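You operate a simulated robot arm through the tools that you are given. There is no shell and no other tool.

You are at the controls of a simulated two-armed robot. One attempt, no reset.

## Task
Close both buckles of the blue ski boot, then brush the dirt off it.
Fine: the brush goes back where it lay. Set down upright: beech boot brush. What is to be rubbed or washed off counts as gone when no trace of it is left.
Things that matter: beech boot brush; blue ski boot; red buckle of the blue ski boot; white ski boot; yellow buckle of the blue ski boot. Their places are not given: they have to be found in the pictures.

It is judged by the outcome, as a careful person would: the job done as asked, and still so three seconds after it is handed in. It fails if anything else is knocked over, pushed out of place, dropped, spilled or broken.

## Robot
Two 7-joint arms with fingered hands on one trunk that stands fixed in place. Base frame: the origin is at the foot of the trunk, x ahead of it, y to its left, z up. Units: cm, rad, N and s.
The left shoulder is at [18.3, 12.5, 112.6], the right one opposite. With the tool pointing down near the work surface each hand reaches from about 14 to 52 cm from the base axis, measured 20 degrees to its own side. Payload 3.7 kg a hand.
The tool frame of a hand sits at the grasp point between the pads (the TCP): z along the fingers, y along the line on which they close. The tips reach 2.5 cm beyond it. The gripper opens to 8.8 cm. The gripper's body begins 2.9 cm behind the TCP. The gripper is a hand of 5 fingers: y runs from the thumb to the fingers, the wrist lies at [-1.3, -9.7, -16.2] in the tool frame, and closing takes about 1.5 s.
Orientation is told as [roll, pitch, yaw] about the base's x, y, z axes, in that order, counted from this pose: with the fingers straight down and the wrist toward the robot, the tool's x, y and z point along [0, 1, 0], [1, 0, 0] and [0, 0, -1] of the base frame.

## Interface
- The arms move only by the tool drive_tool. It takes "left_plan", "right_plan" or both (then of equal length, played together; a hand with none holds still); each is a list of rows, each an object (a shift or turn left out is 0, a gripper value left out holds the last) with "delta_rot": the turn, a rotation vector about the base's x, y, z in units of 45 degrees (1.0 is 45 degrees), a list of three; "slide": the shift along the base's x, y, z in units of 200 mm (1.0 is 200 mm), a list of three. In form: [{"delta_rot": [ax, ay, az], "slide": [x, y, z]}, ...]. A call has 1 to 20 rows; each row is the pose to reach, as a shift and turn from the pose commanded when the call began. "left_grip" and "right_grip" are, for a hand that has rows, the gripper command, from -1 (fully open) to 1 (shut), values between in proportion, set as the call begins (left out, the last holds). A call with a number of a shift or a turn outside -1 to 1 is refused whole. Rows are played at 5 a second. More than 5 cm and 0.15 rad between two rows, or a gripper value outside its range, and nothing of the call is played. Where a pose cannot be reached the arm comes as near as it can. A force on the tool above 40 N (or 10 N above the force at the start of the call, whichever is more), or a blocked arm, ends the call early, and 0.2 s more pass. The fingers move at their own pace (about 4.5 cm/s each) and stop on an object; they squeeze with about 23 N. The grip force told is the motor's: it shows also when the fingers shut on nothing. Time passes only in rows, and 0.2 s behind the last, so rows that repeat a pose let the fingers close. It gives the time, the measured TCP pose, the force on the tool (base axes), the opening and the grip force at its end, in the units of the frame above (readings bear some noise), with the torque about the TCP (base axes, N m) and any sound that the robot's microphone picked up, and new pictures: "views" is both (left out), scene, wrist or none (wrist: the cameras of the hands that moved).
- Cameras (640 x 400 px; columns grow to the right, rows downward): "scene" is now at [28.29, 4.65, 126.64]; the picture's right is [0.53, -0.85, 0.00], its down [-0.47, -0.29, -0.83] and it looks along [0.71, 0.44, -0.56] (base axes); focal length 253 px, centre (320, 200). "left" rides on the left gripper at [-5.9, -7.9, -10.5] in its tool frame; the picture's right is [-0.73, -0.32, 0.61], its down [0.62, -0.68, 0.38] and it looks along [0.29, 0.66, 0.70] (tool axes); focal length 234 px, centre (320, 200). "right" rides on the right gripper at [5.9, -7.9, -10.5] in its tool frame; the picture's right is [-0.73, 0.32, -0.61], its down [-0.62, -0.68, 0.38] and it looks along [-0.29, 0.66, 0.70] (tool axes); focal length 234 px, centre (320, 200).
- raise_lower(by): slides the trunk up (or, below 0, down) by that many cm; the arms and the scene camera ride with it, the base frame stays. It gives what a move gives, with no picture.
- set_fingers(index, middle, ring, little, thumb_bend, thumb_turn, hand): sets how far each is bent, from 0 (flat) to 1 (curled in); at 0.3 the hand is open as for a grip, at 0.7 the pads meet at the TCP. One left out holds its place. A second passes; each finger stops where it meets its share of the squeeze, and holds until it gets a number again. A gripper value or a shape takes the hand back. It gives what a move gives, with no picture; readings hold the bend of each and the force on index, middle, ring, little, thumb and palm. thumb_turn goes from beside the hand (0) to across from the fingers (1), as for a grip.
- grasp_type(shape, hand): the hand has 5 fingers and takes this shape, open, in about a second: jaw (thumb against the fingers, like two jaws); tri (thumb and two fingers); tip (a fingertip pinch); poke (one finger out to press); point (the index stretched); flat (the hand flat); cup (the hand cupped); fist (a fist). The gripper value then closes the fingers along that shape, each until it touches; the sizes above hold for jaw. It gives what a move gives, with no picture.
- pan_tilt(pan, tilt): turns the head with the scene camera to pan (to the left, within 1.396 rad either way) and tilt (down, from -0.506 to 1.204), counted from straight ahead of the robot. It gives what a move gives, and a new picture of the scene camera.
- measure_at(camera, pixels): for up to 12 pixels [column, row] of the newest picture of that camera ("zoom" is the newest enlarged one), the place [x, y, z] in the base frame of the surface seen there, good to about 0.2 cm. It takes no simulated time.
- close_up(camera, box): a new picture of the part [left, top, right, bottom] of that camera's present view, enlarged. It takes no simulated time.
- sign_off(): hands the job in; it is judged then, once.

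Unless the task says otherwise, let go and move clear before handing in.

The tools are called as a command line: name --argument value ..., lists and objects as JSON in quotes. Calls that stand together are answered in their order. drive_tool: Moves the arms, as the interface text tells. Its arguments: {"type":"object","properties":{"left_plan":{"type":"array","items":{"type":"object","properties":{"delta_rot":{"type":"array","items":{"type":"number"}},"slide":{"type":"array","items":{"type":"number"}}}}},"left_grip":{"type":"number"},"right_plan":{"type":"array","items":{"type":"object","properties":{"delta_rot":{"type":"array","items":{"type":"number"}},"slide":{"type":"array","items":{"type":"number"}}}}},"right_grip":{"type":"number"},"views":{"type":"string","enum":["both","scene","wrist","none"]}},"required":[]} The other tools are called the same way: raise_lower (by) slides the trunk up or down; grasp_type (shape, hand) gives the hand a shape; set_fingers (index, middle, ring, little, thumb_bend, thumb_turn, hand) moves the fingers one by one; pan_tilt (pan, tilt) turns the head that bears the scene camera; measure_at (camera, pixels) gives the place of the surface under pixels of a picture; close_up (camera, box) takes an enlarged picture of a part of a camera's view; sign_off () hands the job in.

At the start:

```text
clock: 0.0
left_tcp_pos: [41.97, 43.58, 110.22]
left_ee_rot: [0.001, -0.001, 0.001]
left_wrist_force: [0.2, -0.8, 0.1]
left_torque: [0.0, 0.01, 0.02]
left_finger_gap: 8.78
left_grasp_force: 0.1
left_shape: jaw
left_bend: [0.3, 0.3, 0.3, 0.3, 0.3, 0.98]
left_finger forces: [0.0, 0.1, 0.0, 0.0, 0.0, 0.0]
right_tcp_pos: [54.95, -5.25, 102.32]
right_ee_rot: [0.001, 0.001, -0.002]
right_wrist_force: [0.1, -1.0, 0.1]
right_torque: [0.01, 0.0, 0.0]
right_finger_gap: 8.8
right_grasp_force: 0.1
right_shape: jaw
right_bend: [0.3, 0.3, 0.3, 0.3, 0.3, 0.98]
right_finger forces: [0.1, 0.1, 0.0, 0.0, 0.1, 0.0]
trunk travel left (down, up): [-15.0, 26.5]
head pan, tilt: [0.553, 0.593]
```

scene: 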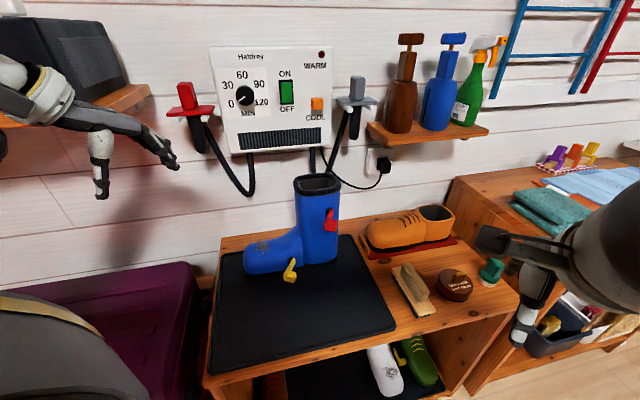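
right: 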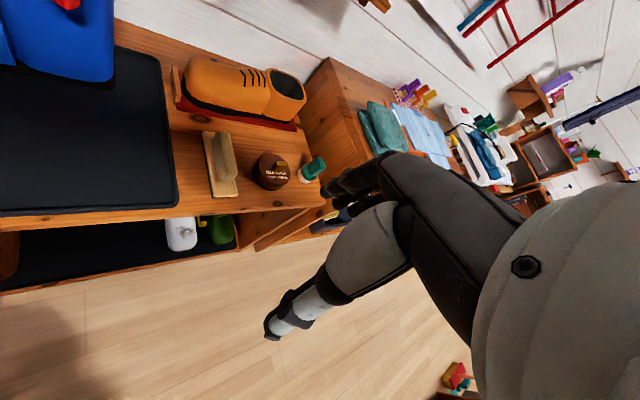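
left: 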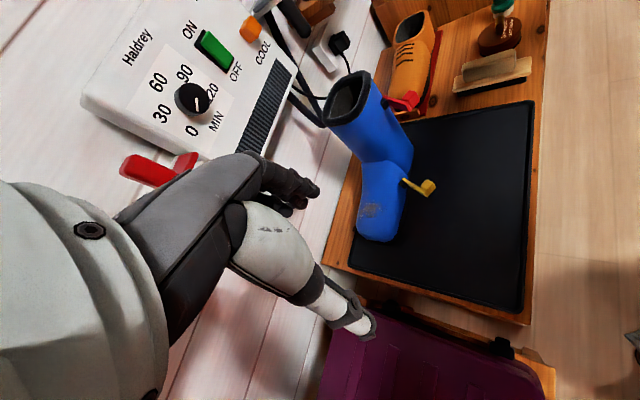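

The scene picture shows the blue boot around (305,225) on a black mat, with a yellow lever at (290,268), a red one at (331,220), and the brush at (413,290). I'll take close-ups and measure before I move anything.

close_up --camera "scene" --box '[220, 160, 380, 300]'

close_up --camera "left" --box '[310, 60, 470, 260]'

close_up --camera "right" --box '[160, 100, 340, 220]'

measure_at --camera "scene" --pixels '[[290, 262], [290, 277], [331, 212], [331, 227], [260, 248], [250, 265], [300, 187], [335, 187], [318, 180], [330, 258], [300, 250], [270, 268]]'

measure_at --camera "scene" --pixels '[[413, 290], [404, 270], [420, 300], [395, 268], [424, 315], [436, 310], [408, 263], [453, 285], [490, 270], [410, 235], [350, 300], [225, 350]]'

```text
2.86 times, centred on (300, 230) of scene
```

zoom: 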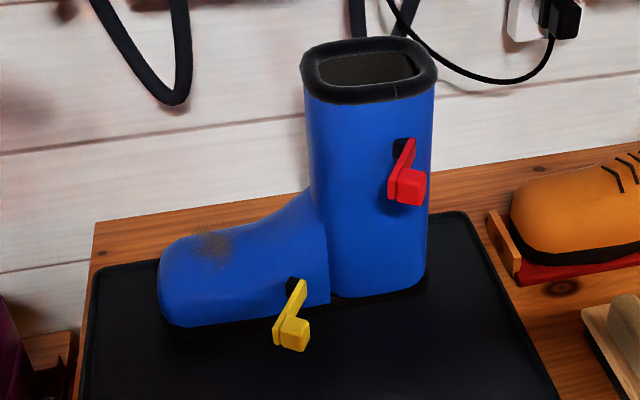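

```text
2.00 times, centred on (390, 160) of left
```

zoom: 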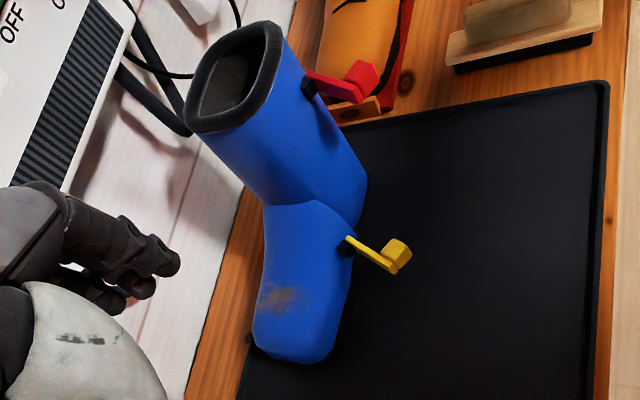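

```text
3.33 times, centred on (250, 160) of right
```

zoom: 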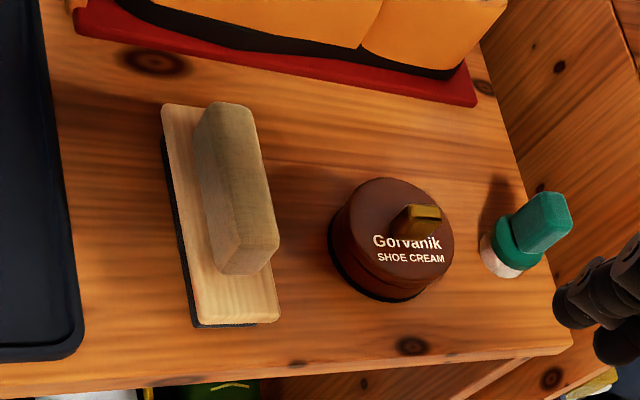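

```text
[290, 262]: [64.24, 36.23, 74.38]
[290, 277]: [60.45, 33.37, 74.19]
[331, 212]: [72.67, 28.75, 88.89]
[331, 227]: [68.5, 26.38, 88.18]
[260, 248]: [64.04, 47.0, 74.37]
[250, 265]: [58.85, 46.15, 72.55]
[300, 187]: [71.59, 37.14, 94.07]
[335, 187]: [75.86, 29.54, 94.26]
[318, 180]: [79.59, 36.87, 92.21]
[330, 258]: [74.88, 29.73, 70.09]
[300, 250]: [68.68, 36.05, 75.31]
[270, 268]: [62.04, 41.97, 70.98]
```

```text
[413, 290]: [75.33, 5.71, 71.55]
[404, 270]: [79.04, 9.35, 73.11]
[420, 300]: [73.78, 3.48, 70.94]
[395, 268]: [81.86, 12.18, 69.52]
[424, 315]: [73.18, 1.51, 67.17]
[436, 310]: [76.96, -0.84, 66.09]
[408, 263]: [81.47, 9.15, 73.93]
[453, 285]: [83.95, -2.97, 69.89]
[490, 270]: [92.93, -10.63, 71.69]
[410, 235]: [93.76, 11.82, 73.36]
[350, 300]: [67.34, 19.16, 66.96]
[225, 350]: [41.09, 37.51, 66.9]
```

The levers stick out about 4.7 cm from the boot's near side: yellow runs from (64,36,74) to (60,33,74), and red from (72.7,28.8,89) to (68.5,26.4,88). I'll zoom in further to find out how they hinge.

close_up --camera "scene" --box '[274, 252, 314, 288]'

close_up --camera "scene" --box '[308, 200, 348, 240]'

close_up --camera "left" --box '[380, 80, 440, 200]'

close_up --camera "left" --box '[390, 165, 450, 205]'

close_up --camera "scene" --box '[340, 320, 480, 400]'

```text
11.11 times, centred on (294, 270) of scene
```

zoom: 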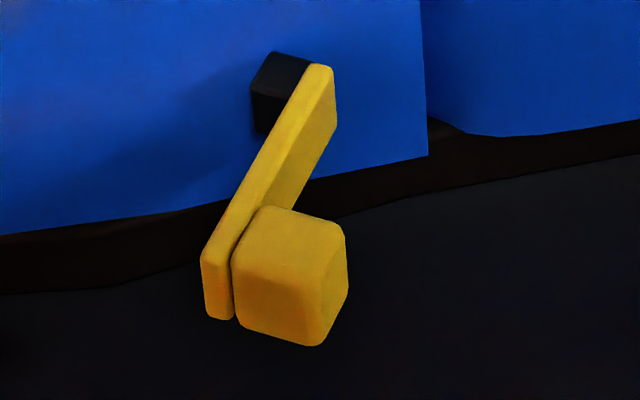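

```text
10.00 times, centred on (328, 220) of scene
```

zoom: 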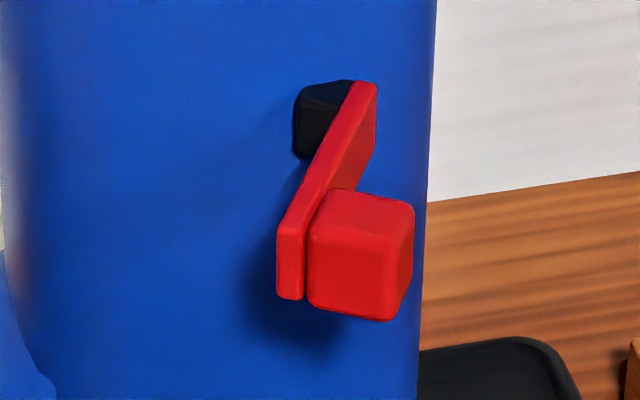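

```text
3.33 times, centred on (410, 140) of left
```

zoom: 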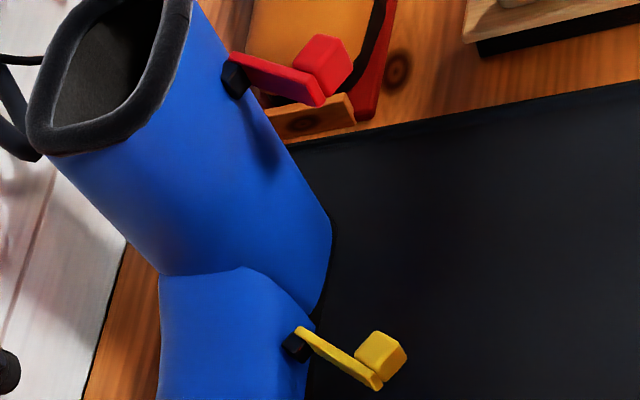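

```text
10.00 times, centred on (420, 185) of left
```

zoom: 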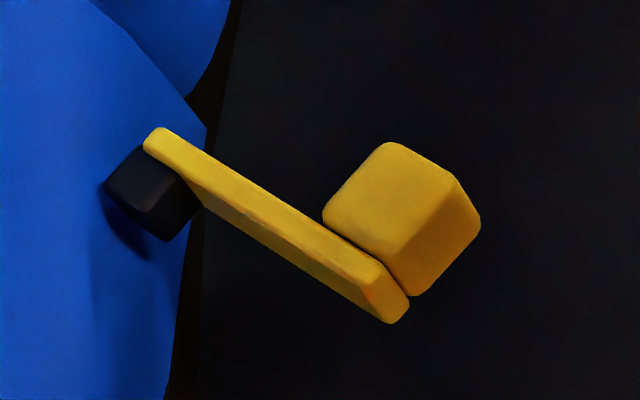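

```text
4.57 times, centred on (410, 360) of scene
```

zoom: 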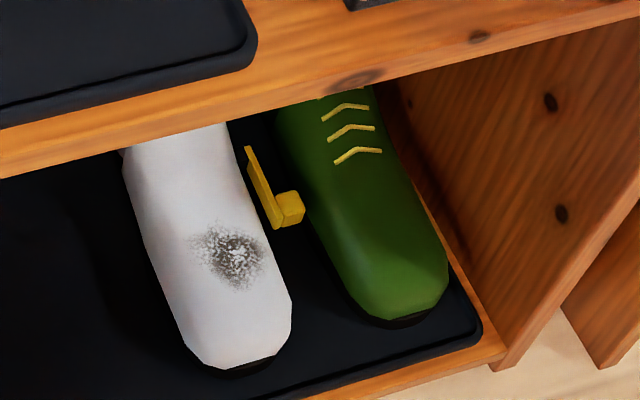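

The lower-shelf white boot shows its yellow buckle lying along its side, which hints at how a closed buckle looks. I'll measure that and the lever details to work out the hinge direction.

close_up --camera "scene" --box '[380, 340, 420, 380]'

measure_at --camera "scene" --pixels '[[395, 354], [400, 367], [403, 365], [385, 360], [395, 385], [380, 390]]'

measure_at --camera "left" --pixels '[[406, 180], [427, 193], [428, 186], [404, 185], [398, 97], [409, 101], [402, 95], [375, 208], [372, 213], [378, 240], [362, 236], [400, 210]]'

measure_at --camera "scene" --pixels '[[222, 252], [350, 237], [394, 326], [211, 370], [302, 265], [246, 272], [340, 250], [338, 200], [338, 240], [500, 300], [360, 235], [240, 240]]'

```text
10.00 times, centred on (400, 360) of scene
```

zoom: 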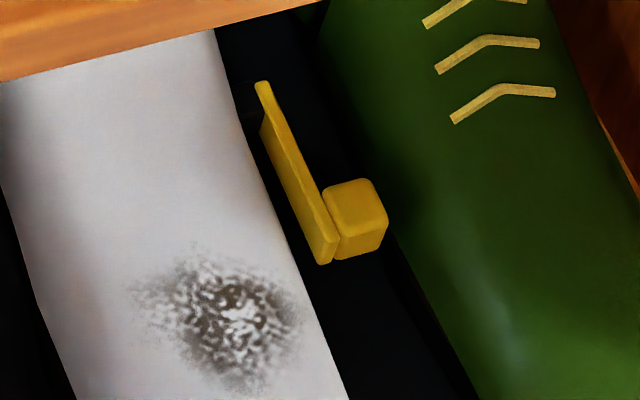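

```text
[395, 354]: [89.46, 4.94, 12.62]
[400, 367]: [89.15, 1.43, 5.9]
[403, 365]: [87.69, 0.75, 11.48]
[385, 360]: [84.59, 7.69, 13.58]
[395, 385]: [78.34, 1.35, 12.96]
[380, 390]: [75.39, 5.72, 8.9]
```

```text
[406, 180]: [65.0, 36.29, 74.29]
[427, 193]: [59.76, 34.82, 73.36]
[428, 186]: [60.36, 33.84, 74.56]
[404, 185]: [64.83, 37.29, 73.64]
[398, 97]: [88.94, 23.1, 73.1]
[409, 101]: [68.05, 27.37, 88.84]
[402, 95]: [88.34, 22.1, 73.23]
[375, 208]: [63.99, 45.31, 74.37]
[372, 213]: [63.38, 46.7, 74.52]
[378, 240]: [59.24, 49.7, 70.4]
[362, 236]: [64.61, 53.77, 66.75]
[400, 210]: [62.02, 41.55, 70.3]
```

```text
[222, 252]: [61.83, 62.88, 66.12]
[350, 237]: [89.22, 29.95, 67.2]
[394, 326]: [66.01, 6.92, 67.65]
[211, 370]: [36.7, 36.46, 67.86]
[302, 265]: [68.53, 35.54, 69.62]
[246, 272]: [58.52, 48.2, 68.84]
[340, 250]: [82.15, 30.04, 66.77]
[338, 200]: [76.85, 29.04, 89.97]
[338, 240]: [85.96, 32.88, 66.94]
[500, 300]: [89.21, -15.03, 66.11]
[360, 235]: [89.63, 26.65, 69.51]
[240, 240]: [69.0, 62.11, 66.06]
```

The levers are angled roughly 65° from the boot's side, tilted toward the toe, with the knob on the heel side. They must swing toward the toe about a vertical hinge until they lie flat, as on the white boot. The work is far away and low, so I'll lower the trunk for reach and then look again.

raise_lower --by -12

pan_tilt --pan 0.45 --tilt 0.55

```text
clock: 1.5
left_tcp_pos: [41.89, 43.83, 98.24]
left_ee_rot: [0.0, 0.0, 0.002]
left_wrist_force: [-0.4, -0.7, -1.1]
left_torque: [0.01, 0.0, 0.02]
left_finger_gap: 8.78
left_grasp_force: 0.1
left_shape: jaw
left_bend: [0.3, 0.3, 0.3, 0.3, 0.3, 0.98]
left_finger forces: [0.1, 0.0, 0.0, 0.1, 0.0, 0.1]
right_tcp_pos: [56.05, -5.19, 85.44]
right_ee_rot: [-0.001, 0.154, 0.002]
right_wrist_force: [-0.7, -0.2, 0.6]
right_torque: [0.03, 0.03, 0.0]
right_finger_gap: 8.77
right_grasp_force: 0.0
right_shape: jaw
right_bend: [0.3, 0.3, 0.3, 0.3, 0.3, 0.98]
right_finger forces: [0.1, 0.0, 0.0, 0.0, 0.0, 0.1]
trunk travel left (down, up): [-3.0, 38.5]
head pan, tilt: [0.553, 0.593]
```

```text
clock: 2.2
left_tcp_pos: [41.82, 43.64, 98.28]
left_ee_rot: [-0.002, -0.001, 0.0]
left_wrist_force: [-0.6, 0.4, -1.0]
left_torque: [0.0, -0.01, 0.0]
left_finger_gap: 8.75
left_grasp_force: 0.0
left_shape: jaw
left_bend: [0.3, 0.3, 0.3, 0.3, 0.3, 0.98]
left_finger forces: [0.0, 0.0, 0.1, 0.1, 0.0, 0.0]
right_tcp_pos: [56.26, -5.25, 85.43]
right_ee_rot: [0.0, 0.153, 0.0]
right_wrist_force: [0.4, -0.2, -0.7]
right_torque: [0.02, 0.02, 0.02]
right_finger_gap: 8.77
right_grasp_force: 0.0
right_shape: jaw
right_bend: [0.3, 0.3, 0.3, 0.3, 0.3, 0.98]
right_finger forces: [0.1, 0.1, 0.1, 0.0, 0.1, 0.0]
trunk travel left (down, up): [-3.0, 38.5]
head pan, tilt: [0.45, 0.55]
```

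scene: 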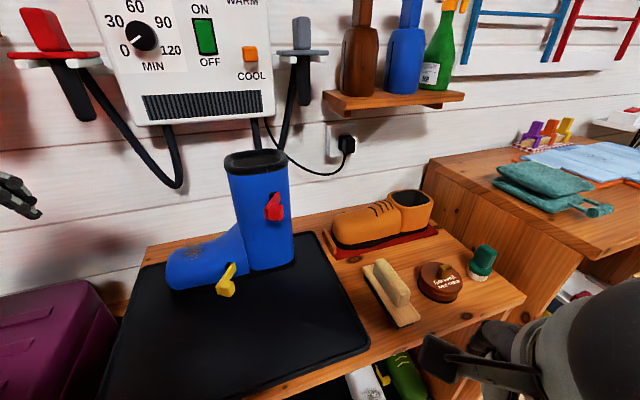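

Lowering worked, but the right hand dropped 17 cm instead of 12 and pitched by 0.15, so something may be touching the right arm. I'll look right before going on.

close_up --camera "right" --box '[0, 0, 640, 400]'

pan_tilt --pan -0.5 --tilt 0.9

```text
1.00 times, centred on (320, 200) of right (not enlarged: the box is as wide or as high as the picture)
```

zoom: 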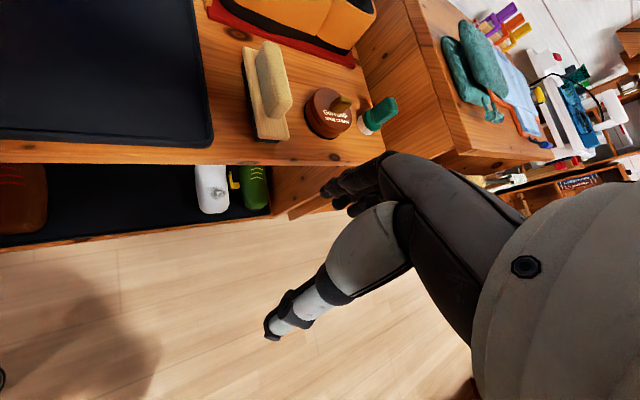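

```text
clock: 3.4
left_tcp_pos: [41.85, 43.76, 98.23]
left_ee_rot: [0.0, -0.001, 0.0]
left_wrist_force: [0.4, -0.4, -0.1]
left_torque: [0.02, 0.03, 0.02]
left_finger_gap: 8.79
left_grasp_force: 0.1
left_shape: jaw
left_bend: [0.3, 0.3, 0.3, 0.3, 0.3, 0.98]
left_finger forces: [0.0, 0.0, 0.1, 0.1, 0.0, 0.0]
right_tcp_pos: [56.29, -5.26, 85.58]
right_ee_rot: [0.001, 0.155, -0.001]
right_wrist_force: [-0.3, -0.5, 0.0]
right_torque: [0.0, -0.02, 0.01]
right_finger_gap: 8.79
right_grasp_force: 0.0
right_shape: jaw
right_bend: [0.3, 0.3, 0.3, 0.3, 0.3, 0.98]
right_finger forces: [0.0, 0.1, 0.0, 0.1, 0.1, 0.0]
trunk travel left (down, up): [-3.0, 38.5]
head pan, tilt: [-0.499, 0.901]
```

scene: 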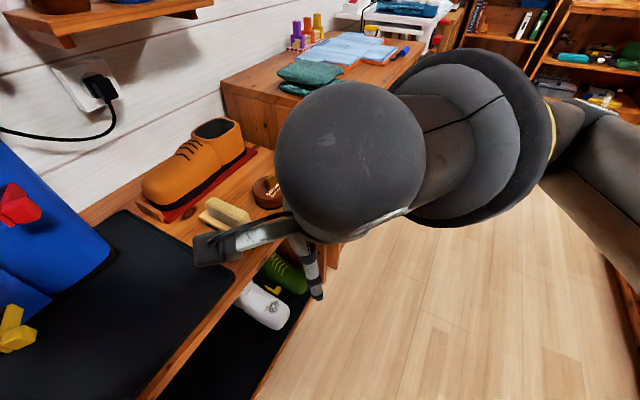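

No contact forces show on the right arm, so I'll leave it. I'll put the left hand in the poke shape for the levers, turn the head back and see what the fingers look like.

grasp_type --hand "left" --shape "poke"

pan_tilt --pan 0.65 --tilt 0.5

close_up --camera "left" --box '[0, 0, 640, 400]'

```text
clock: 4.3
left_tcp_pos: [41.84, 43.75, 98.25]
left_ee_rot: [0.0, 0.0, -0.001]
left_wrist_force: [-0.2, 0.7, 0.0]
left_torque: [-0.01, 0.0, -0.01]
left_finger_gap: 0.01
left_grasp_force: 0.2
left_shape: poke
left_bend: [0.7, 0.7, 0.99, 0.99, 1.0, 1.0]
left_finger forces: [0.0, 0.0, 0.0, 0.0, 0.1, 0.0]
right_tcp_pos: [56.06, -5.23, 85.3]
right_ee_rot: [0.0, 0.154, 0.001]
right_wrist_force: [0.3, 0.0, -0.2]
right_torque: [-0.01, -0.03, 0.03]
right_finger_gap: 8.78
right_grasp_force: 0.0
right_shape: jaw
right_bend: [0.3, 0.3, 0.3, 0.3, 0.3, 0.98]
right_finger forces: [0.0, 0.0, 0.0, 0.1, 0.0, 0.0]
trunk travel left (down, up): [-3.0, 38.5]
head pan, tilt: [-0.499, 0.901]
```

```text
clock: 5.7
left_tcp_pos: [41.83, 43.66, 98.33]
left_ee_rot: [0.0, 0.0, 0.001]
left_wrist_force: [-0.7, 0.3, 0.1]
left_torque: [0.01, 0.0, -0.03]
left_finger_gap: 0.0
left_grasp_force: 0.1
left_shape: poke
left_bend: [0.7, 0.7, 0.99, 0.99, 1.0, 1.0]
left_finger forces: [0.1, 0.0, 0.0, 0.1, 0.0, 0.0]
right_tcp_pos: [56.13, -5.23, 85.46]
right_ee_rot: [0.001, 0.153, 0.0]
right_wrist_force: [0.0, 1.8, 0.4]
right_torque: [-0.03, 0.0, 0.0]
right_finger_gap: 8.78
right_grasp_force: 0.1
right_shape: jaw
right_bend: [0.3, 0.3, 0.3, 0.3, 0.3, 0.98]
right_finger forces: [0.1, 0.0, 0.0, 0.0, 0.0, 0.1]
trunk travel left (down, up): [-3.0, 38.5]
head pan, tilt: [0.649, 0.499]
```

scene: 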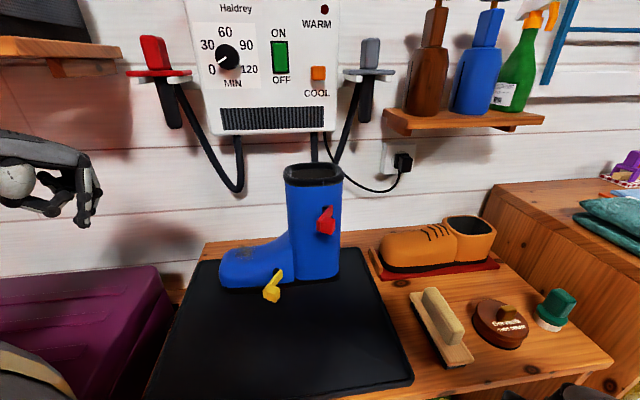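

```text
1.00 times, centred on (320, 200) of left (not enlarged: the box is as wide or as high as the picture)
```

zoom: 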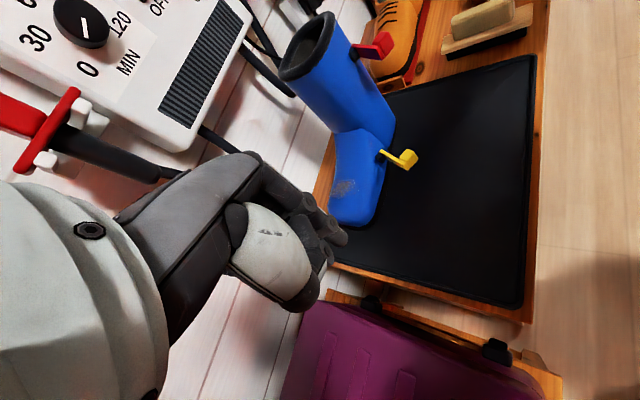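

In poke, the index and middle sit at bend 0.7 with the other fingers curled. I'll zoom in on the hand and measure where the fingertips really are.

close_up --camera "left" --box '[220, 140, 380, 320]'

close_up --camera "scene" --box '[0, 110, 140, 240]'

measure_at --camera "left" --pixels '[[343, 240], [330, 262], [310, 295], [310, 205], [250, 157], [270, 250], [335, 230]]'

measure_at --camera "scene" --pixels '[[96, 192], [85, 220], [55, 210], [35, 185], [80, 155], [97, 200], [240, 248], [262, 262], [250, 240], [230, 270], [302, 250]]'

```text
2.22 times, centred on (300, 230) of left
```

zoom: 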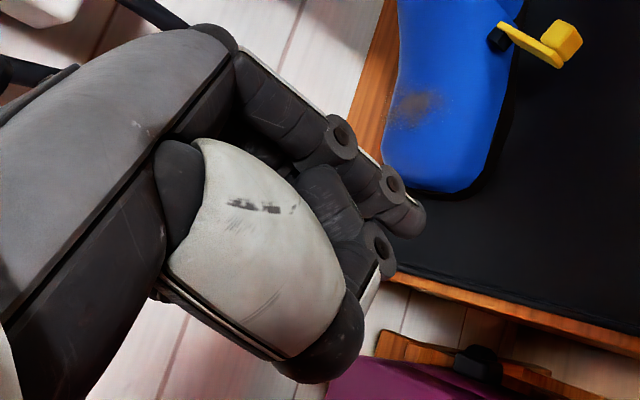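

```text
3.08 times, centred on (70, 175) of scene
```

zoom: 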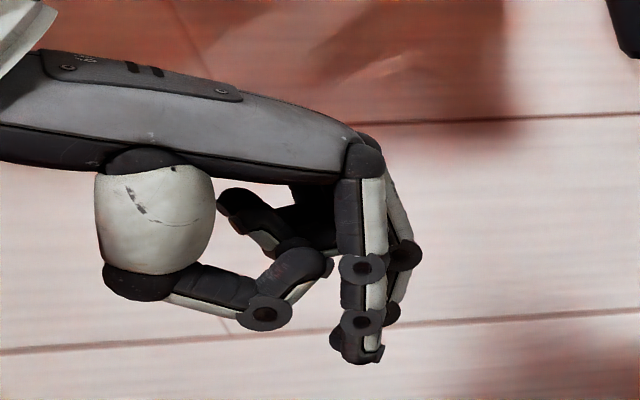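

```text
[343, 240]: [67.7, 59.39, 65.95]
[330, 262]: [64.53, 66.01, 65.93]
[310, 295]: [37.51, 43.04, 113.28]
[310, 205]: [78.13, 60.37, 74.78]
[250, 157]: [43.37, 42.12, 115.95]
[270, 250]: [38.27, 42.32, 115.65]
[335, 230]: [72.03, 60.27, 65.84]
```

```text
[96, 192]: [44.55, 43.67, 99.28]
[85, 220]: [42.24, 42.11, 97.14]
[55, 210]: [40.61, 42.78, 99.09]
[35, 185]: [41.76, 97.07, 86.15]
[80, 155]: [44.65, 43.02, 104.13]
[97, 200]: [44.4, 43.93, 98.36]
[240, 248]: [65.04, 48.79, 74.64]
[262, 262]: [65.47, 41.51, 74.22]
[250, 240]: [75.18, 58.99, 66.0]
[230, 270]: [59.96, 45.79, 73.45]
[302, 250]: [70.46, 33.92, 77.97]
```

The poke fingertips point down with their tips near the TCP, so they suit pushing the levers. I'll turn the left hand in steps, first tilting it forward 30° and then yawing it toward the boot, while staying clear of everything.

drive_tool --left_plan '[{"delta_rot": [0, -0.11, 0], "slide": [0.03, -0.08, 0]}, {"delta_rot": [0, -0.22, 0], "slide": [0.06, -0.16, 0]}, {"delta_rot": [0, -0.33, 0], "slide": [0.09, -0.25, 0]}, {"delta_rot": [0, -0.44, 0], "slide": [0.12, -0.33, 0]}, {"delta_rot": [0, -0.55, 0], "slide": [0.15, -0.42, 0]}, {"delta_rot": [0, -0.667, 0], "slide": [0.15, -0.5, 0]}]' --views "none"

drive_tool --left_plan '[{"delta_rot": [0, 0, 0.15], "slide": [0.03, -0.05, -0.05]}, {"delta_rot": [0, 0, 0.3], "slide": [0.06, -0.1, -0.1]}, {"delta_rot": [0, 0, 0.45], "slide": [0.1, -0.15, -0.15]}, {"delta_rot": [0, 0, 0.6], "slide": [0.15, -0.2, -0.2]}, {"delta_rot": [0, 0, 0.75], "slide": [0.2, -0.25, -0.25]}, {"delta_rot": [0, 0, 0.9], "slide": [0.25, -0.3, -0.3]}, {"delta_rot": [0, 0, 1.0], "slide": [0.3, -0.35, -0.35]}]' --views "both"

```text
clock: 7.1
left_tcp_pos: [45.63, 40.86, 102.3]
left_ee_rot: [-0.003, -0.526, -0.001]
left_wrist_force: [0.5, -0.1, -0.5]
left_torque: [-0.01, 0.0, -0.01]
left_finger_gap: 0.02
left_grasp_force: 0.1
left_shape: poke
left_bend: [0.7, 0.7, 0.99, 0.99, 1.0, 1.0]
left_finger forces: [0.0, 0.0, 0.0, 0.0, 0.0, 0.0]
left hand out of reach, approached as far as the arm can: row 3, 4, 5, 6
right_tcp_pos: [56.23, -5.22, 85.42]
right_ee_rot: [0.0, 0.154, 0.0]
right_wrist_force: [-0.1, 0.9, -1.2]
right_torque: [0.0, 0.05, -0.01]
right_finger_gap: 8.78
right_grasp_force: 0.0
right_shape: jaw
right_bend: [0.3, 0.3, 0.3, 0.3, 0.3, 0.98]
right_finger forces: [0.0, 0.0, 0.0, 0.0, 0.0, 0.0]
trunk travel left (down, up): [-3.0, 38.5]
head pan, tilt: [0.649, 0.499]
```

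```text
clock: 8.7
left_tcp_pos: [62.56, 36.84, 99.6]
left_ee_rot: [0.005, -0.524, 0.786]
left_wrist_force: [0.2, 0.3, -1.6]
left_torque: [0.02, -0.02, 0.02]
left_finger_gap: 0.02
left_grasp_force: 0.0
left_shape: poke
left_bend: [0.7, 0.7, 0.99, 0.99, 1.0, 1.0]
left_finger forces: [0.0, 0.0, 0.0, 0.0, 0.1, 0.0]
left hand out of reach, approached as far as the arm can: row 1, 2, 3, 4, 5, 6, 7
right_tcp_pos: [56.28, -5.31, 85.18]
right_ee_rot: [0.0, 0.155, 0.002]
right_wrist_force: [0.9, 0.7, -1.0]
right_torque: [0.01, -0.01, -0.02]
right_finger_gap: 8.78
right_grasp_force: 0.1
right_shape: jaw
right_bend: [0.3, 0.3, 0.3, 0.3, 0.3, 0.98]
right_finger forces: [0.1, 0.0, 0.0, 0.0, 0.0, 0.0]
trunk travel left (down, up): [-3.0, 38.5]
head pan, tilt: [0.649, 0.499]
```

scene: 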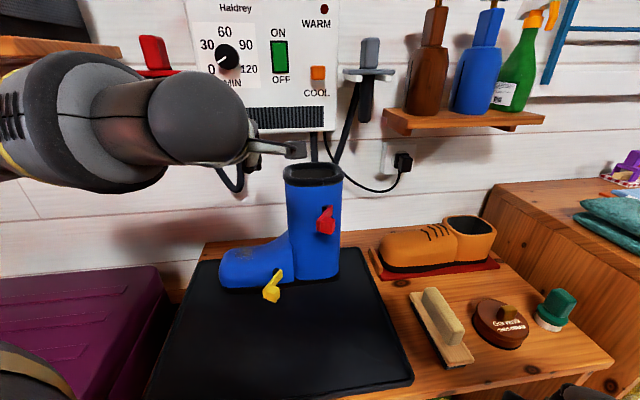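
left: 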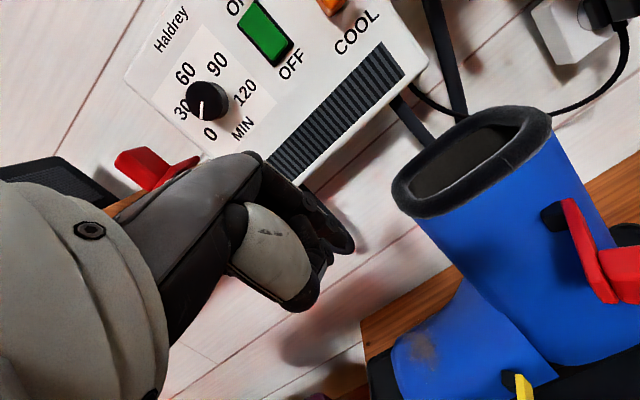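

The "out of reach" note really means too close: the tilted hand puts the wrist too near the shoulder, and the TCP ended up at (62.6,36.8,99.6). I'll raise the trunk back up, which also takes the hand away from the boot, and then check where the commanded pose sits.

raise_lower --by 12

drive_tool --left_plan '[{"slide": [0.05, 0, 0]}]' --views "both"

```text
clock: 10.2
left_tcp_pos: [62.61, 36.77, 111.48]
left_ee_rot: [0.002, -0.519, 0.783]
left_wrist_force: [-0.4, -0.4, 0.2]
left_torque: [0.01, 0.01, 0.04]
left_finger_gap: 0.0
left_grasp_force: 0.1
left_shape: poke
left_bend: [0.7, 0.7, 0.99, 0.99, 1.0, 1.0]
left_finger forces: [0.0, 0.0, 0.1, 0.0, 0.0, 0.0]
right_tcp_pos: [56.36, -5.37, 97.22]
right_ee_rot: [-0.001, 0.158, 0.002]
right_wrist_force: [0.6, -0.4, -0.8]
right_torque: [0.01, 0.02, 0.0]
right_finger_gap: 8.76
right_grasp_force: 0.1
right_shape: jaw
right_bend: [0.3, 0.3, 0.3, 0.3, 0.3, 0.98]
right_finger forces: [0.0, 0.1, 0.0, 0.0, 0.0, 0.0]
trunk travel left (down, up): [-15.0, 26.5]
head pan, tilt: [0.649, 0.499]
```

```text
clock: 10.6
left_tcp_pos: [63.53, 36.76, 111.54]
left_ee_rot: [0.002, -0.524, 0.786]
left_wrist_force: [-0.1, 0.5, 0.2]
left_torque: [-0.03, 0.0, 0.01]
left_finger_gap: 0.04
left_grasp_force: 0.2
left_shape: poke
left_bend: [0.7, 0.7, 0.99, 0.99, 1.0, 1.0]
left_finger forces: [0.0, 0.0, 0.0, 0.0, 0.0, 0.1]
right_tcp_pos: [56.21, -5.25, 97.4]
right_ee_rot: [0.001, 0.154, -0.001]
right_wrist_force: [0.7, -0.6, 0.0]
right_torque: [-0.02, 0.01, -0.03]
right_finger_gap: 8.76
right_grasp_force: 0.1
right_shape: jaw
right_bend: [0.3, 0.3, 0.3, 0.3, 0.3, 0.98]
right_finger forces: [0.1, 0.1, 0.1, 0.0, 0.1, 0.1]
trunk travel left (down, up): [-15.0, 26.5]
head pan, tilt: [0.649, 0.499]
```

scene: 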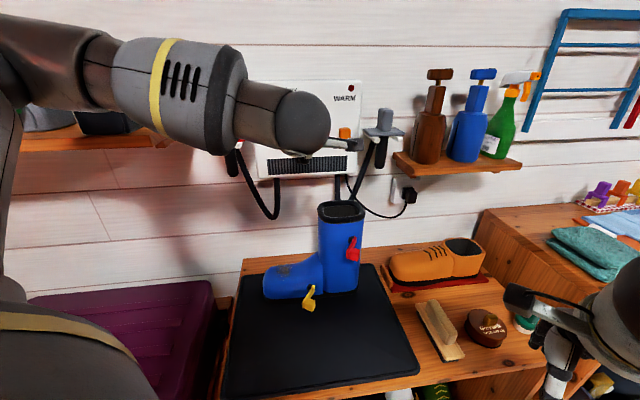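
left: 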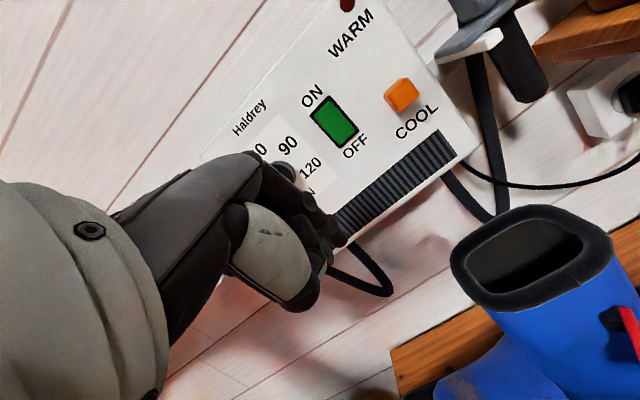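

The commanded pose now equals the actual one, at TCP (63.5,36.8,111.5). I'll do the red lever first, since it's up high and won't crowd the hand later, so I'll measure both levers more finely.

close_up --camera "scene" --box '[335, 228, 375, 268]'

measure_at --camera "scene" --pixels '[[349, 240], [350, 243], [348, 258], [352, 252], [356, 254], [357, 258], [353, 240], [345, 262], [353, 260], [350, 238], [330, 245], [340, 245]]'

```text
10.00 times, centred on (355, 248) of scene
```

zoom: 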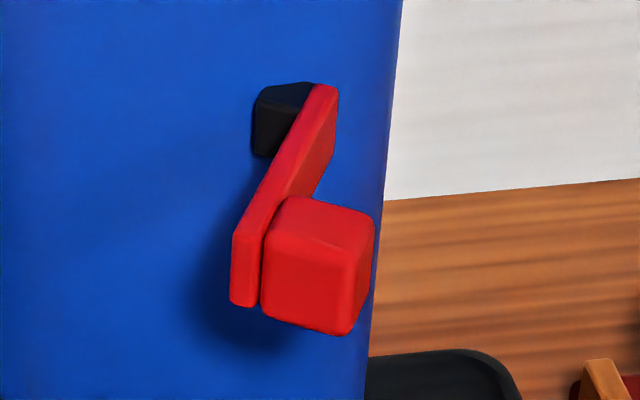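

```text
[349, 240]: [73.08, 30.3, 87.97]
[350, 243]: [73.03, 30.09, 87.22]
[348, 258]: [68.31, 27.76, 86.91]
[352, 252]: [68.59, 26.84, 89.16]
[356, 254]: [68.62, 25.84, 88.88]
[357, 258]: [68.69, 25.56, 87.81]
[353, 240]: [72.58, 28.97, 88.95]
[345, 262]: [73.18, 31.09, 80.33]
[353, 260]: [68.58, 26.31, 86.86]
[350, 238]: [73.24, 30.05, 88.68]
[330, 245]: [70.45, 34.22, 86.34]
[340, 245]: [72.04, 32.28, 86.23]
```

I'll measure on the enlarged picture itself to get exact lever corner points.

measure_at --camera "zoom" --pixels '[[322, 88], [300, 130], [280, 170], [262, 205], [245, 235], [325, 130], [310, 170], [290, 215], [350, 235], [350, 320], [270, 300], [362, 270]]'

close_up --camera "scene" --box '[290, 275, 330, 315]'

measure_at --camera "zoom" --pixels '[[320, 150], [300, 190], [270, 240], [255, 270], [330, 180], [270, 310], [330, 300], [300, 250], [320, 340], [290, 330]]'

```text
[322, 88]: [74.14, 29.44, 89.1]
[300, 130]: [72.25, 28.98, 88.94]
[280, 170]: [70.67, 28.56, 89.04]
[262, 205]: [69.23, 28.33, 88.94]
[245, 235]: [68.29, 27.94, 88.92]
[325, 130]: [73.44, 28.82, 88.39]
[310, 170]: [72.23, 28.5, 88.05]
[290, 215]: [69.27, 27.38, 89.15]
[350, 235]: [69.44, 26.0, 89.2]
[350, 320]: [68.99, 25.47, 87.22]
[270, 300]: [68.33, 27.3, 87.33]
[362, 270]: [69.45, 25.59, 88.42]
```

```text
10.00 times, centred on (310, 295) of scene
```

zoom: 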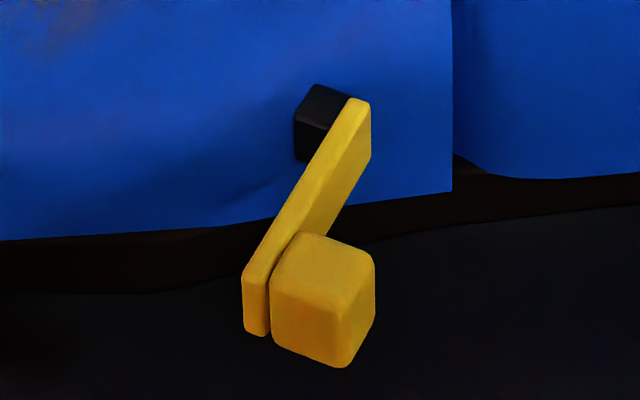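

```text
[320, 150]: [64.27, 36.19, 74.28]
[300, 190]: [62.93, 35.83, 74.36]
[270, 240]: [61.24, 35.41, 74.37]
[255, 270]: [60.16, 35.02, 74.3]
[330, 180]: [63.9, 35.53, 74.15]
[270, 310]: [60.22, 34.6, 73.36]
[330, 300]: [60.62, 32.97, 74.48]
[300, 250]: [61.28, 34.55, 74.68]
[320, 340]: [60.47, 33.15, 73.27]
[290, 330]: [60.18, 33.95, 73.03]
```

The red lever runs from its hinge at about (74.1,29.5) to its tip at (68.2,27.8), z 86.7–89.1, roughly 60° from flat, and its knob's heel face is near (69.7,26.3). I'll move the left fingers over to the heel side of that knob at a safe height.

drive_tool --left_plan '[{"slide": [0.064, -0.126, -0.054]}, {"slide": [0.128, -0.253, -0.108]}, {"slide": [0.192, -0.379, -0.162]}, {"slide": [0.256, -0.505, -0.217]}, {"slide": [0.32, -0.632, -0.271]}, {"slide": [0.384, -0.758, -0.325]}]' --views "both"

```text
clock: 12.0
left_tcp_pos: [70.98, 21.44, 105.24]
left_ee_rot: [0.001, -0.522, 0.785]
left_wrist_force: [1.0, 0.0, 0.7]
left_torque: [-0.01, 0.01, 0.04]
left_finger_gap: 0.0
left_grasp_force: 0.1
left_shape: poke
left_bend: [0.7, 0.7, 0.99, 0.99, 1.0, 1.0]
left_finger forces: [0.1, 0.0, 0.0, 0.0, 0.1, 0.1]
right_tcp_pos: [56.38, -5.37, 97.27]
right_ee_rot: [0.001, 0.154, 0.002]
right_wrist_force: [-1.0, -0.4, 0.2]
right_torque: [0.01, 0.01, -0.02]
right_finger_gap: 8.76
right_grasp_force: 0.1
right_shape: jaw
right_bend: [0.3, 0.3, 0.3, 0.3, 0.3, 0.98]
right_finger forces: [0.0, 0.0, 0.1, 0.0, 0.0, 0.0]
trunk travel left (down, up): [-15.0, 26.5]
head pan, tilt: [0.649, 0.499]
```

scene: 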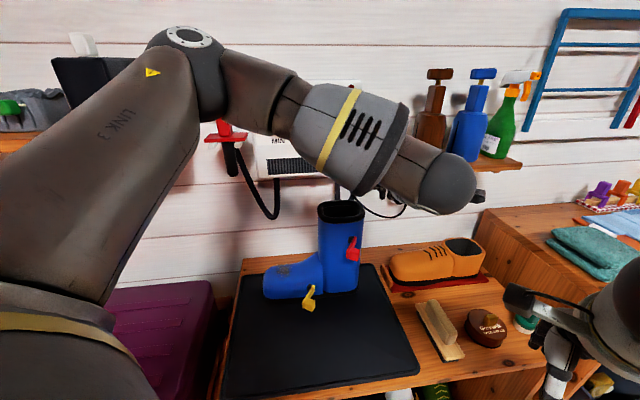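
left: 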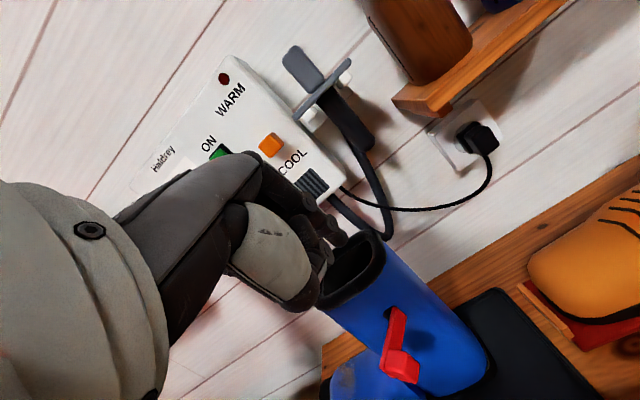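

The hand is at (71.0,21.4,105.2), heel-side of the red lever and clear of it. I'll lower it straight down to the lever's height.

drive_tool --left_plan '[{"slide": [0.0, 0, -0.14]}, {"slide": [0.0, 0, -0.28]}, {"slide": [0, 0, -0.42]}, {"slide": [0, 0, -0.56]}, {"slide": [0, 0, -0.7]}, {"slide": [0.01, 0.01, -0.835]}]' --views "both"

```text
clock: 13.4
left_tcp_pos: [71.41, 21.8, 88.26]
left_ee_rot: [0.0, -0.524, 0.783]
left_wrist_force: [0.6, 0.5, 0.6]
left_torque: [0.04, 0.01, 0.01]
left_finger_gap: 0.03
left_grasp_force: 0.1
left_shape: poke
left_bend: [0.7, 0.7, 0.99, 0.99, 1.0, 1.0]
left_finger forces: [0.1, 0.0, 0.1, 0.0, 0.0, 0.0]
right_tcp_pos: [56.28, -5.24, 97.45]
right_ee_rot: [0.0, 0.155, -0.001]
right_wrist_force: [0.6, -0.4, -0.3]
right_torque: [-0.02, -0.01, -0.04]
right_finger_gap: 8.79
right_grasp_force: 0.0
right_shape: jaw
right_bend: [0.3, 0.3, 0.3, 0.3, 0.3, 0.98]
right_finger forces: [0.0, 0.1, 0.0, 0.1, 0.1, 0.0]
trunk travel left (down, up): [-15.0, 26.5]
head pan, tilt: [0.649, 0.499]
```

scene: 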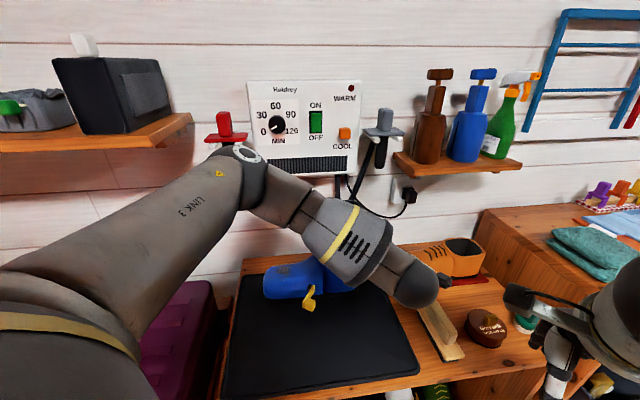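
left: 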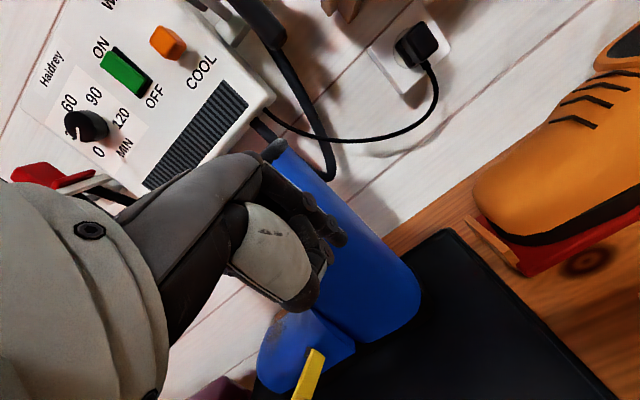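

There's no contact at z 88.3 and the lever is hidden behind the hand. I'll zoom the hand camera on the fingertips before pushing.

close_up --camera "left" --box '[220, 140, 380, 320]'

close_up --camera "right" --box '[0, 0, 640, 400]'

```text
2.22 times, centred on (300, 230) of left
```

zoom: 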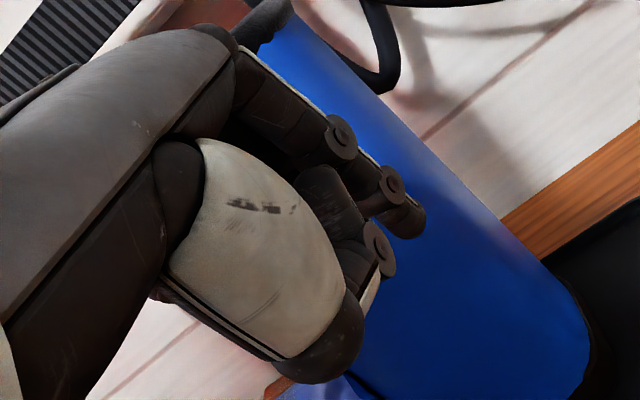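

```text
1.00 times, centred on (320, 200) of right (not enlarged: the box is as wide or as high as the picture)
```

zoom: 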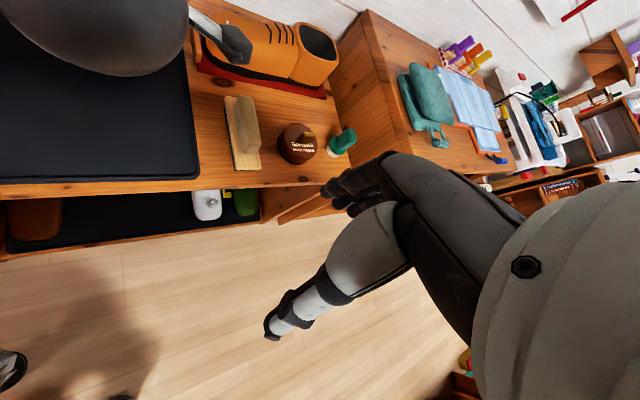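

The index tip shows at zoom (405,215), just off the heel side of the lever. I'll sweep the fingers toward the toe along the lever's arc and watch the forces.

drive_tool --left_plan '[{"slide": [-0.04, 0.03, 0]}, {"slide": [-0.08, 0.06, 0]}, {"slide": [-0.105, 0.1, 0]}, {"slide": [-0.125, 0.145, 0]}, {"slide": [-0.13, 0.19, 0]}, {"slide": [-0.135, 0.24, 0]}, {"slide": [-0.125, 0.29, 0]}]' --views "both"

```text
clock: 15.0
left_tcp_pos: [68.86, 27.47, 88.29]
left_ee_rot: [0.001, -0.524, 0.785]
left_wrist_force: [-0.4, 0.5, -0.6]
left_torque: [0.03, 0.0, 0.0]
left_finger_gap: 0.01
left_grasp_force: 0.0
left_shape: poke
left_bend: [0.7, 0.7, 0.99, 0.99, 1.0, 1.0]
left_finger forces: [0.0, 0.2, 0.1, 0.1, 0.1, 0.0]
right_tcp_pos: [56.24, -5.17, 97.42]
right_ee_rot: [0.001, 0.155, -0.001]
right_wrist_force: [-0.2, -0.4, -0.1]
right_torque: [-0.01, -0.02, -0.01]
right_finger_gap: 8.78
right_grasp_force: 0.1
right_shape: jaw
right_bend: [0.3, 0.3, 0.3, 0.3, 0.3, 0.98]
right_finger forces: [0.0, 0.0, 0.0, 0.1, 0.0, 0.1]
trunk travel left (down, up): [-15.0, 26.5]
head pan, tilt: [0.649, 0.499]
```

scene: 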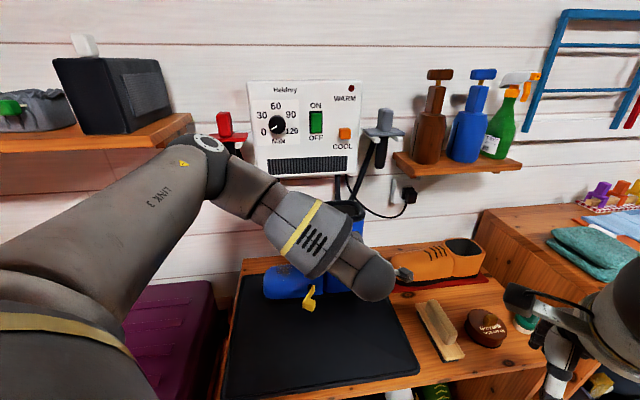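
left: 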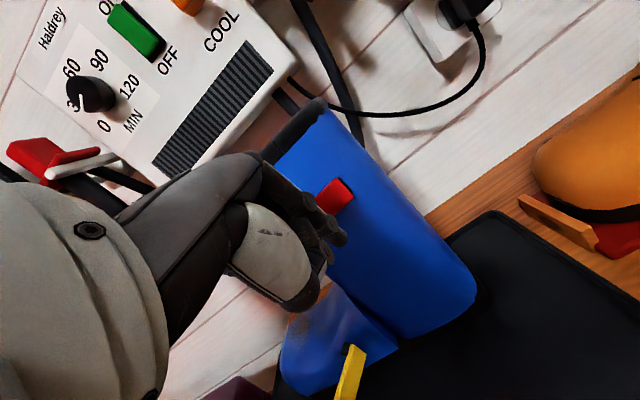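

A red patch now shows at (335,197) in the hand picture with almost no force, so I'll zoom in to see how far the lever has swung.

close_up --camera "left" --box '[290, 160, 390, 260]'

measure_at --camera "zoom" --pixels '[[280, 140], [300, 125], [330, 140], [310, 170], [250, 180], [340, 130], [400, 200], [290, 300]]'

```text
4.00 times, centred on (340, 210) of left
```

zoom: 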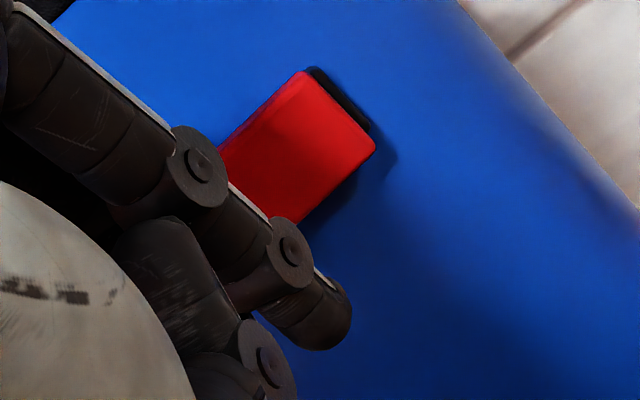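

```text
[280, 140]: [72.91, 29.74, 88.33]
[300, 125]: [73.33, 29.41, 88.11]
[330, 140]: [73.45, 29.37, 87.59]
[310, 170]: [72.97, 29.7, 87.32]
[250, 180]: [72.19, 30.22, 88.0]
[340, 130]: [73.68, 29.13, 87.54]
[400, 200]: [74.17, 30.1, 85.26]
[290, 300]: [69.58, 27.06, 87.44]
```

The lever is now about 9° from flat against the shaft. I'll ease it home in small steps toward the boot and listen for a click, without shoving the boot.

drive_tool --left_plan '[{"slide": [0.007, 0.02, 0]}, {"slide": [0.015, 0.04, 0]}, {"slide": [0.022, 0.055, 0]}]' --views "wrist"

```text
clock: 15.8
left_tcp_pos: [69.18, 28.68, 88.58]
left_ee_rot: [0.0, -0.522, 0.785]
left_wrist_force: [0.4, -0.1, 0.0]
left_torque: [-0.02, 0.0, 0.0]
left_finger_gap: 0.02
left_grasp_force: 0.1
left_shape: poke
left_bend: [0.7, 0.7, 0.99, 0.99, 1.0, 1.0]
left_finger forces: [0.0, 0.3, 0.0, 0.0, 0.0, 0.0]
right_tcp_pos: [56.16, -5.3, 97.49]
right_ee_rot: [0.0, 0.153, 0.0]
right_wrist_force: [0.1, 0.0, 0.1]
right_torque: [0.02, 0.03, -0.04]
right_finger_gap: 8.75
right_grasp_force: 0.2
right_shape: jaw
right_bend: [0.3, 0.3, 0.3, 0.3, 0.3, 0.98]
right_finger forces: [0.1, 0.0, 0.0, 0.0, 0.1, 0.1]
trunk travel left (down, up): [-15.0, 26.5]
head pan, tilt: [0.649, 0.499]
```

left: 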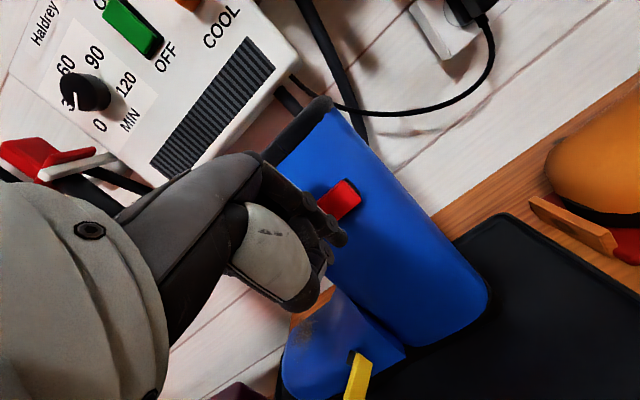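

There's still no resistance. I'll keep pressing toward the boot's side in small steps.

drive_tool --left_plan '[{"slide": [0.012, 0.012, 0]}, {"slide": [0.024, 0.024, 0]}, {"slide": [0.036, 0.036, 0]}]' --views "wrist"

close_up --camera "left" --box '[290, 160, 390, 260]'

measure_at --camera "zoom" --pixels '[[280, 140], [300, 125], [330, 140], [310, 170], [250, 180], [340, 130], [400, 200], [290, 300]]'

```text
clock: 16.6
left_tcp_pos: [69.9, 29.38, 88.47]
left_ee_rot: [0.001, -0.522, 0.785]
left_wrist_force: [0.7, 0.2, 1.0]
left_torque: [0.01, 0.0, -0.01]
left_finger_gap: 0.04
left_grasp_force: 0.0
left_shape: poke
left_bend: [0.7, 0.7, 0.99, 0.99, 1.0, 1.0]
left_finger forces: [0.0, 0.1, 0.1, 0.1, 0.0, 0.1]
right_tcp_pos: [56.25, -5.13, 97.33]
right_ee_rot: [0.001, 0.155, 0.001]
right_wrist_force: [-0.1, 0.2, -0.2]
right_torque: [0.01, 0.03, -0.02]
right_finger_gap: 8.79
right_grasp_force: 0.1
right_shape: jaw
right_bend: [0.3, 0.3, 0.3, 0.3, 0.3, 0.98]
right_finger forces: [0.1, 0.0, 0.0, 0.0, 0.1, 0.0]
trunk travel left (down, up): [-15.0, 26.5]
head pan, tilt: [0.649, 0.499]
```

left: 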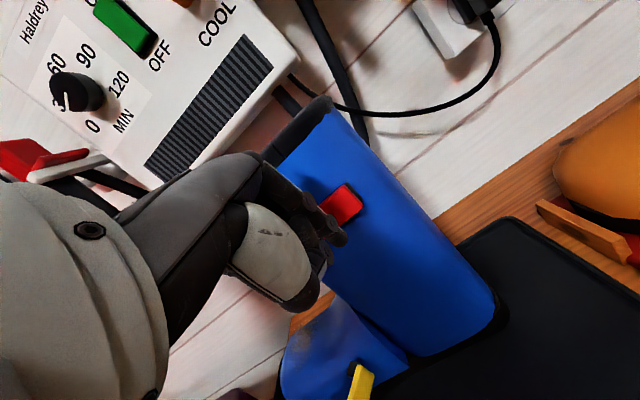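

```text
4.00 times, centred on (340, 210) of left
```

zoom: 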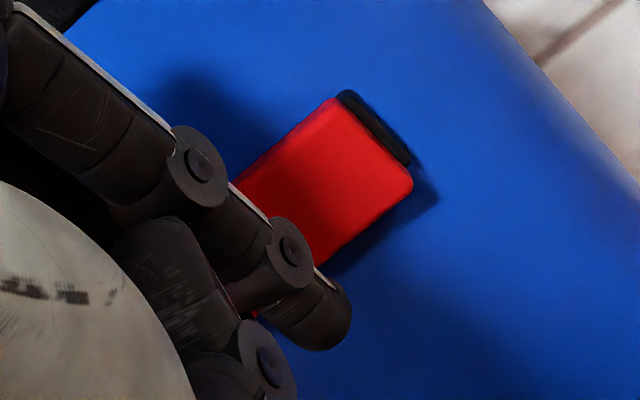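

```text
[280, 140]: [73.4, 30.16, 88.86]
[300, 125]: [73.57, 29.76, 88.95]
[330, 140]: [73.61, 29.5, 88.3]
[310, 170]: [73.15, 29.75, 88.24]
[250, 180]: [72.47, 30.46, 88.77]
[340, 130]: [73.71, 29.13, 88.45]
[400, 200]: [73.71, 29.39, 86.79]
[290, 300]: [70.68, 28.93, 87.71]
```

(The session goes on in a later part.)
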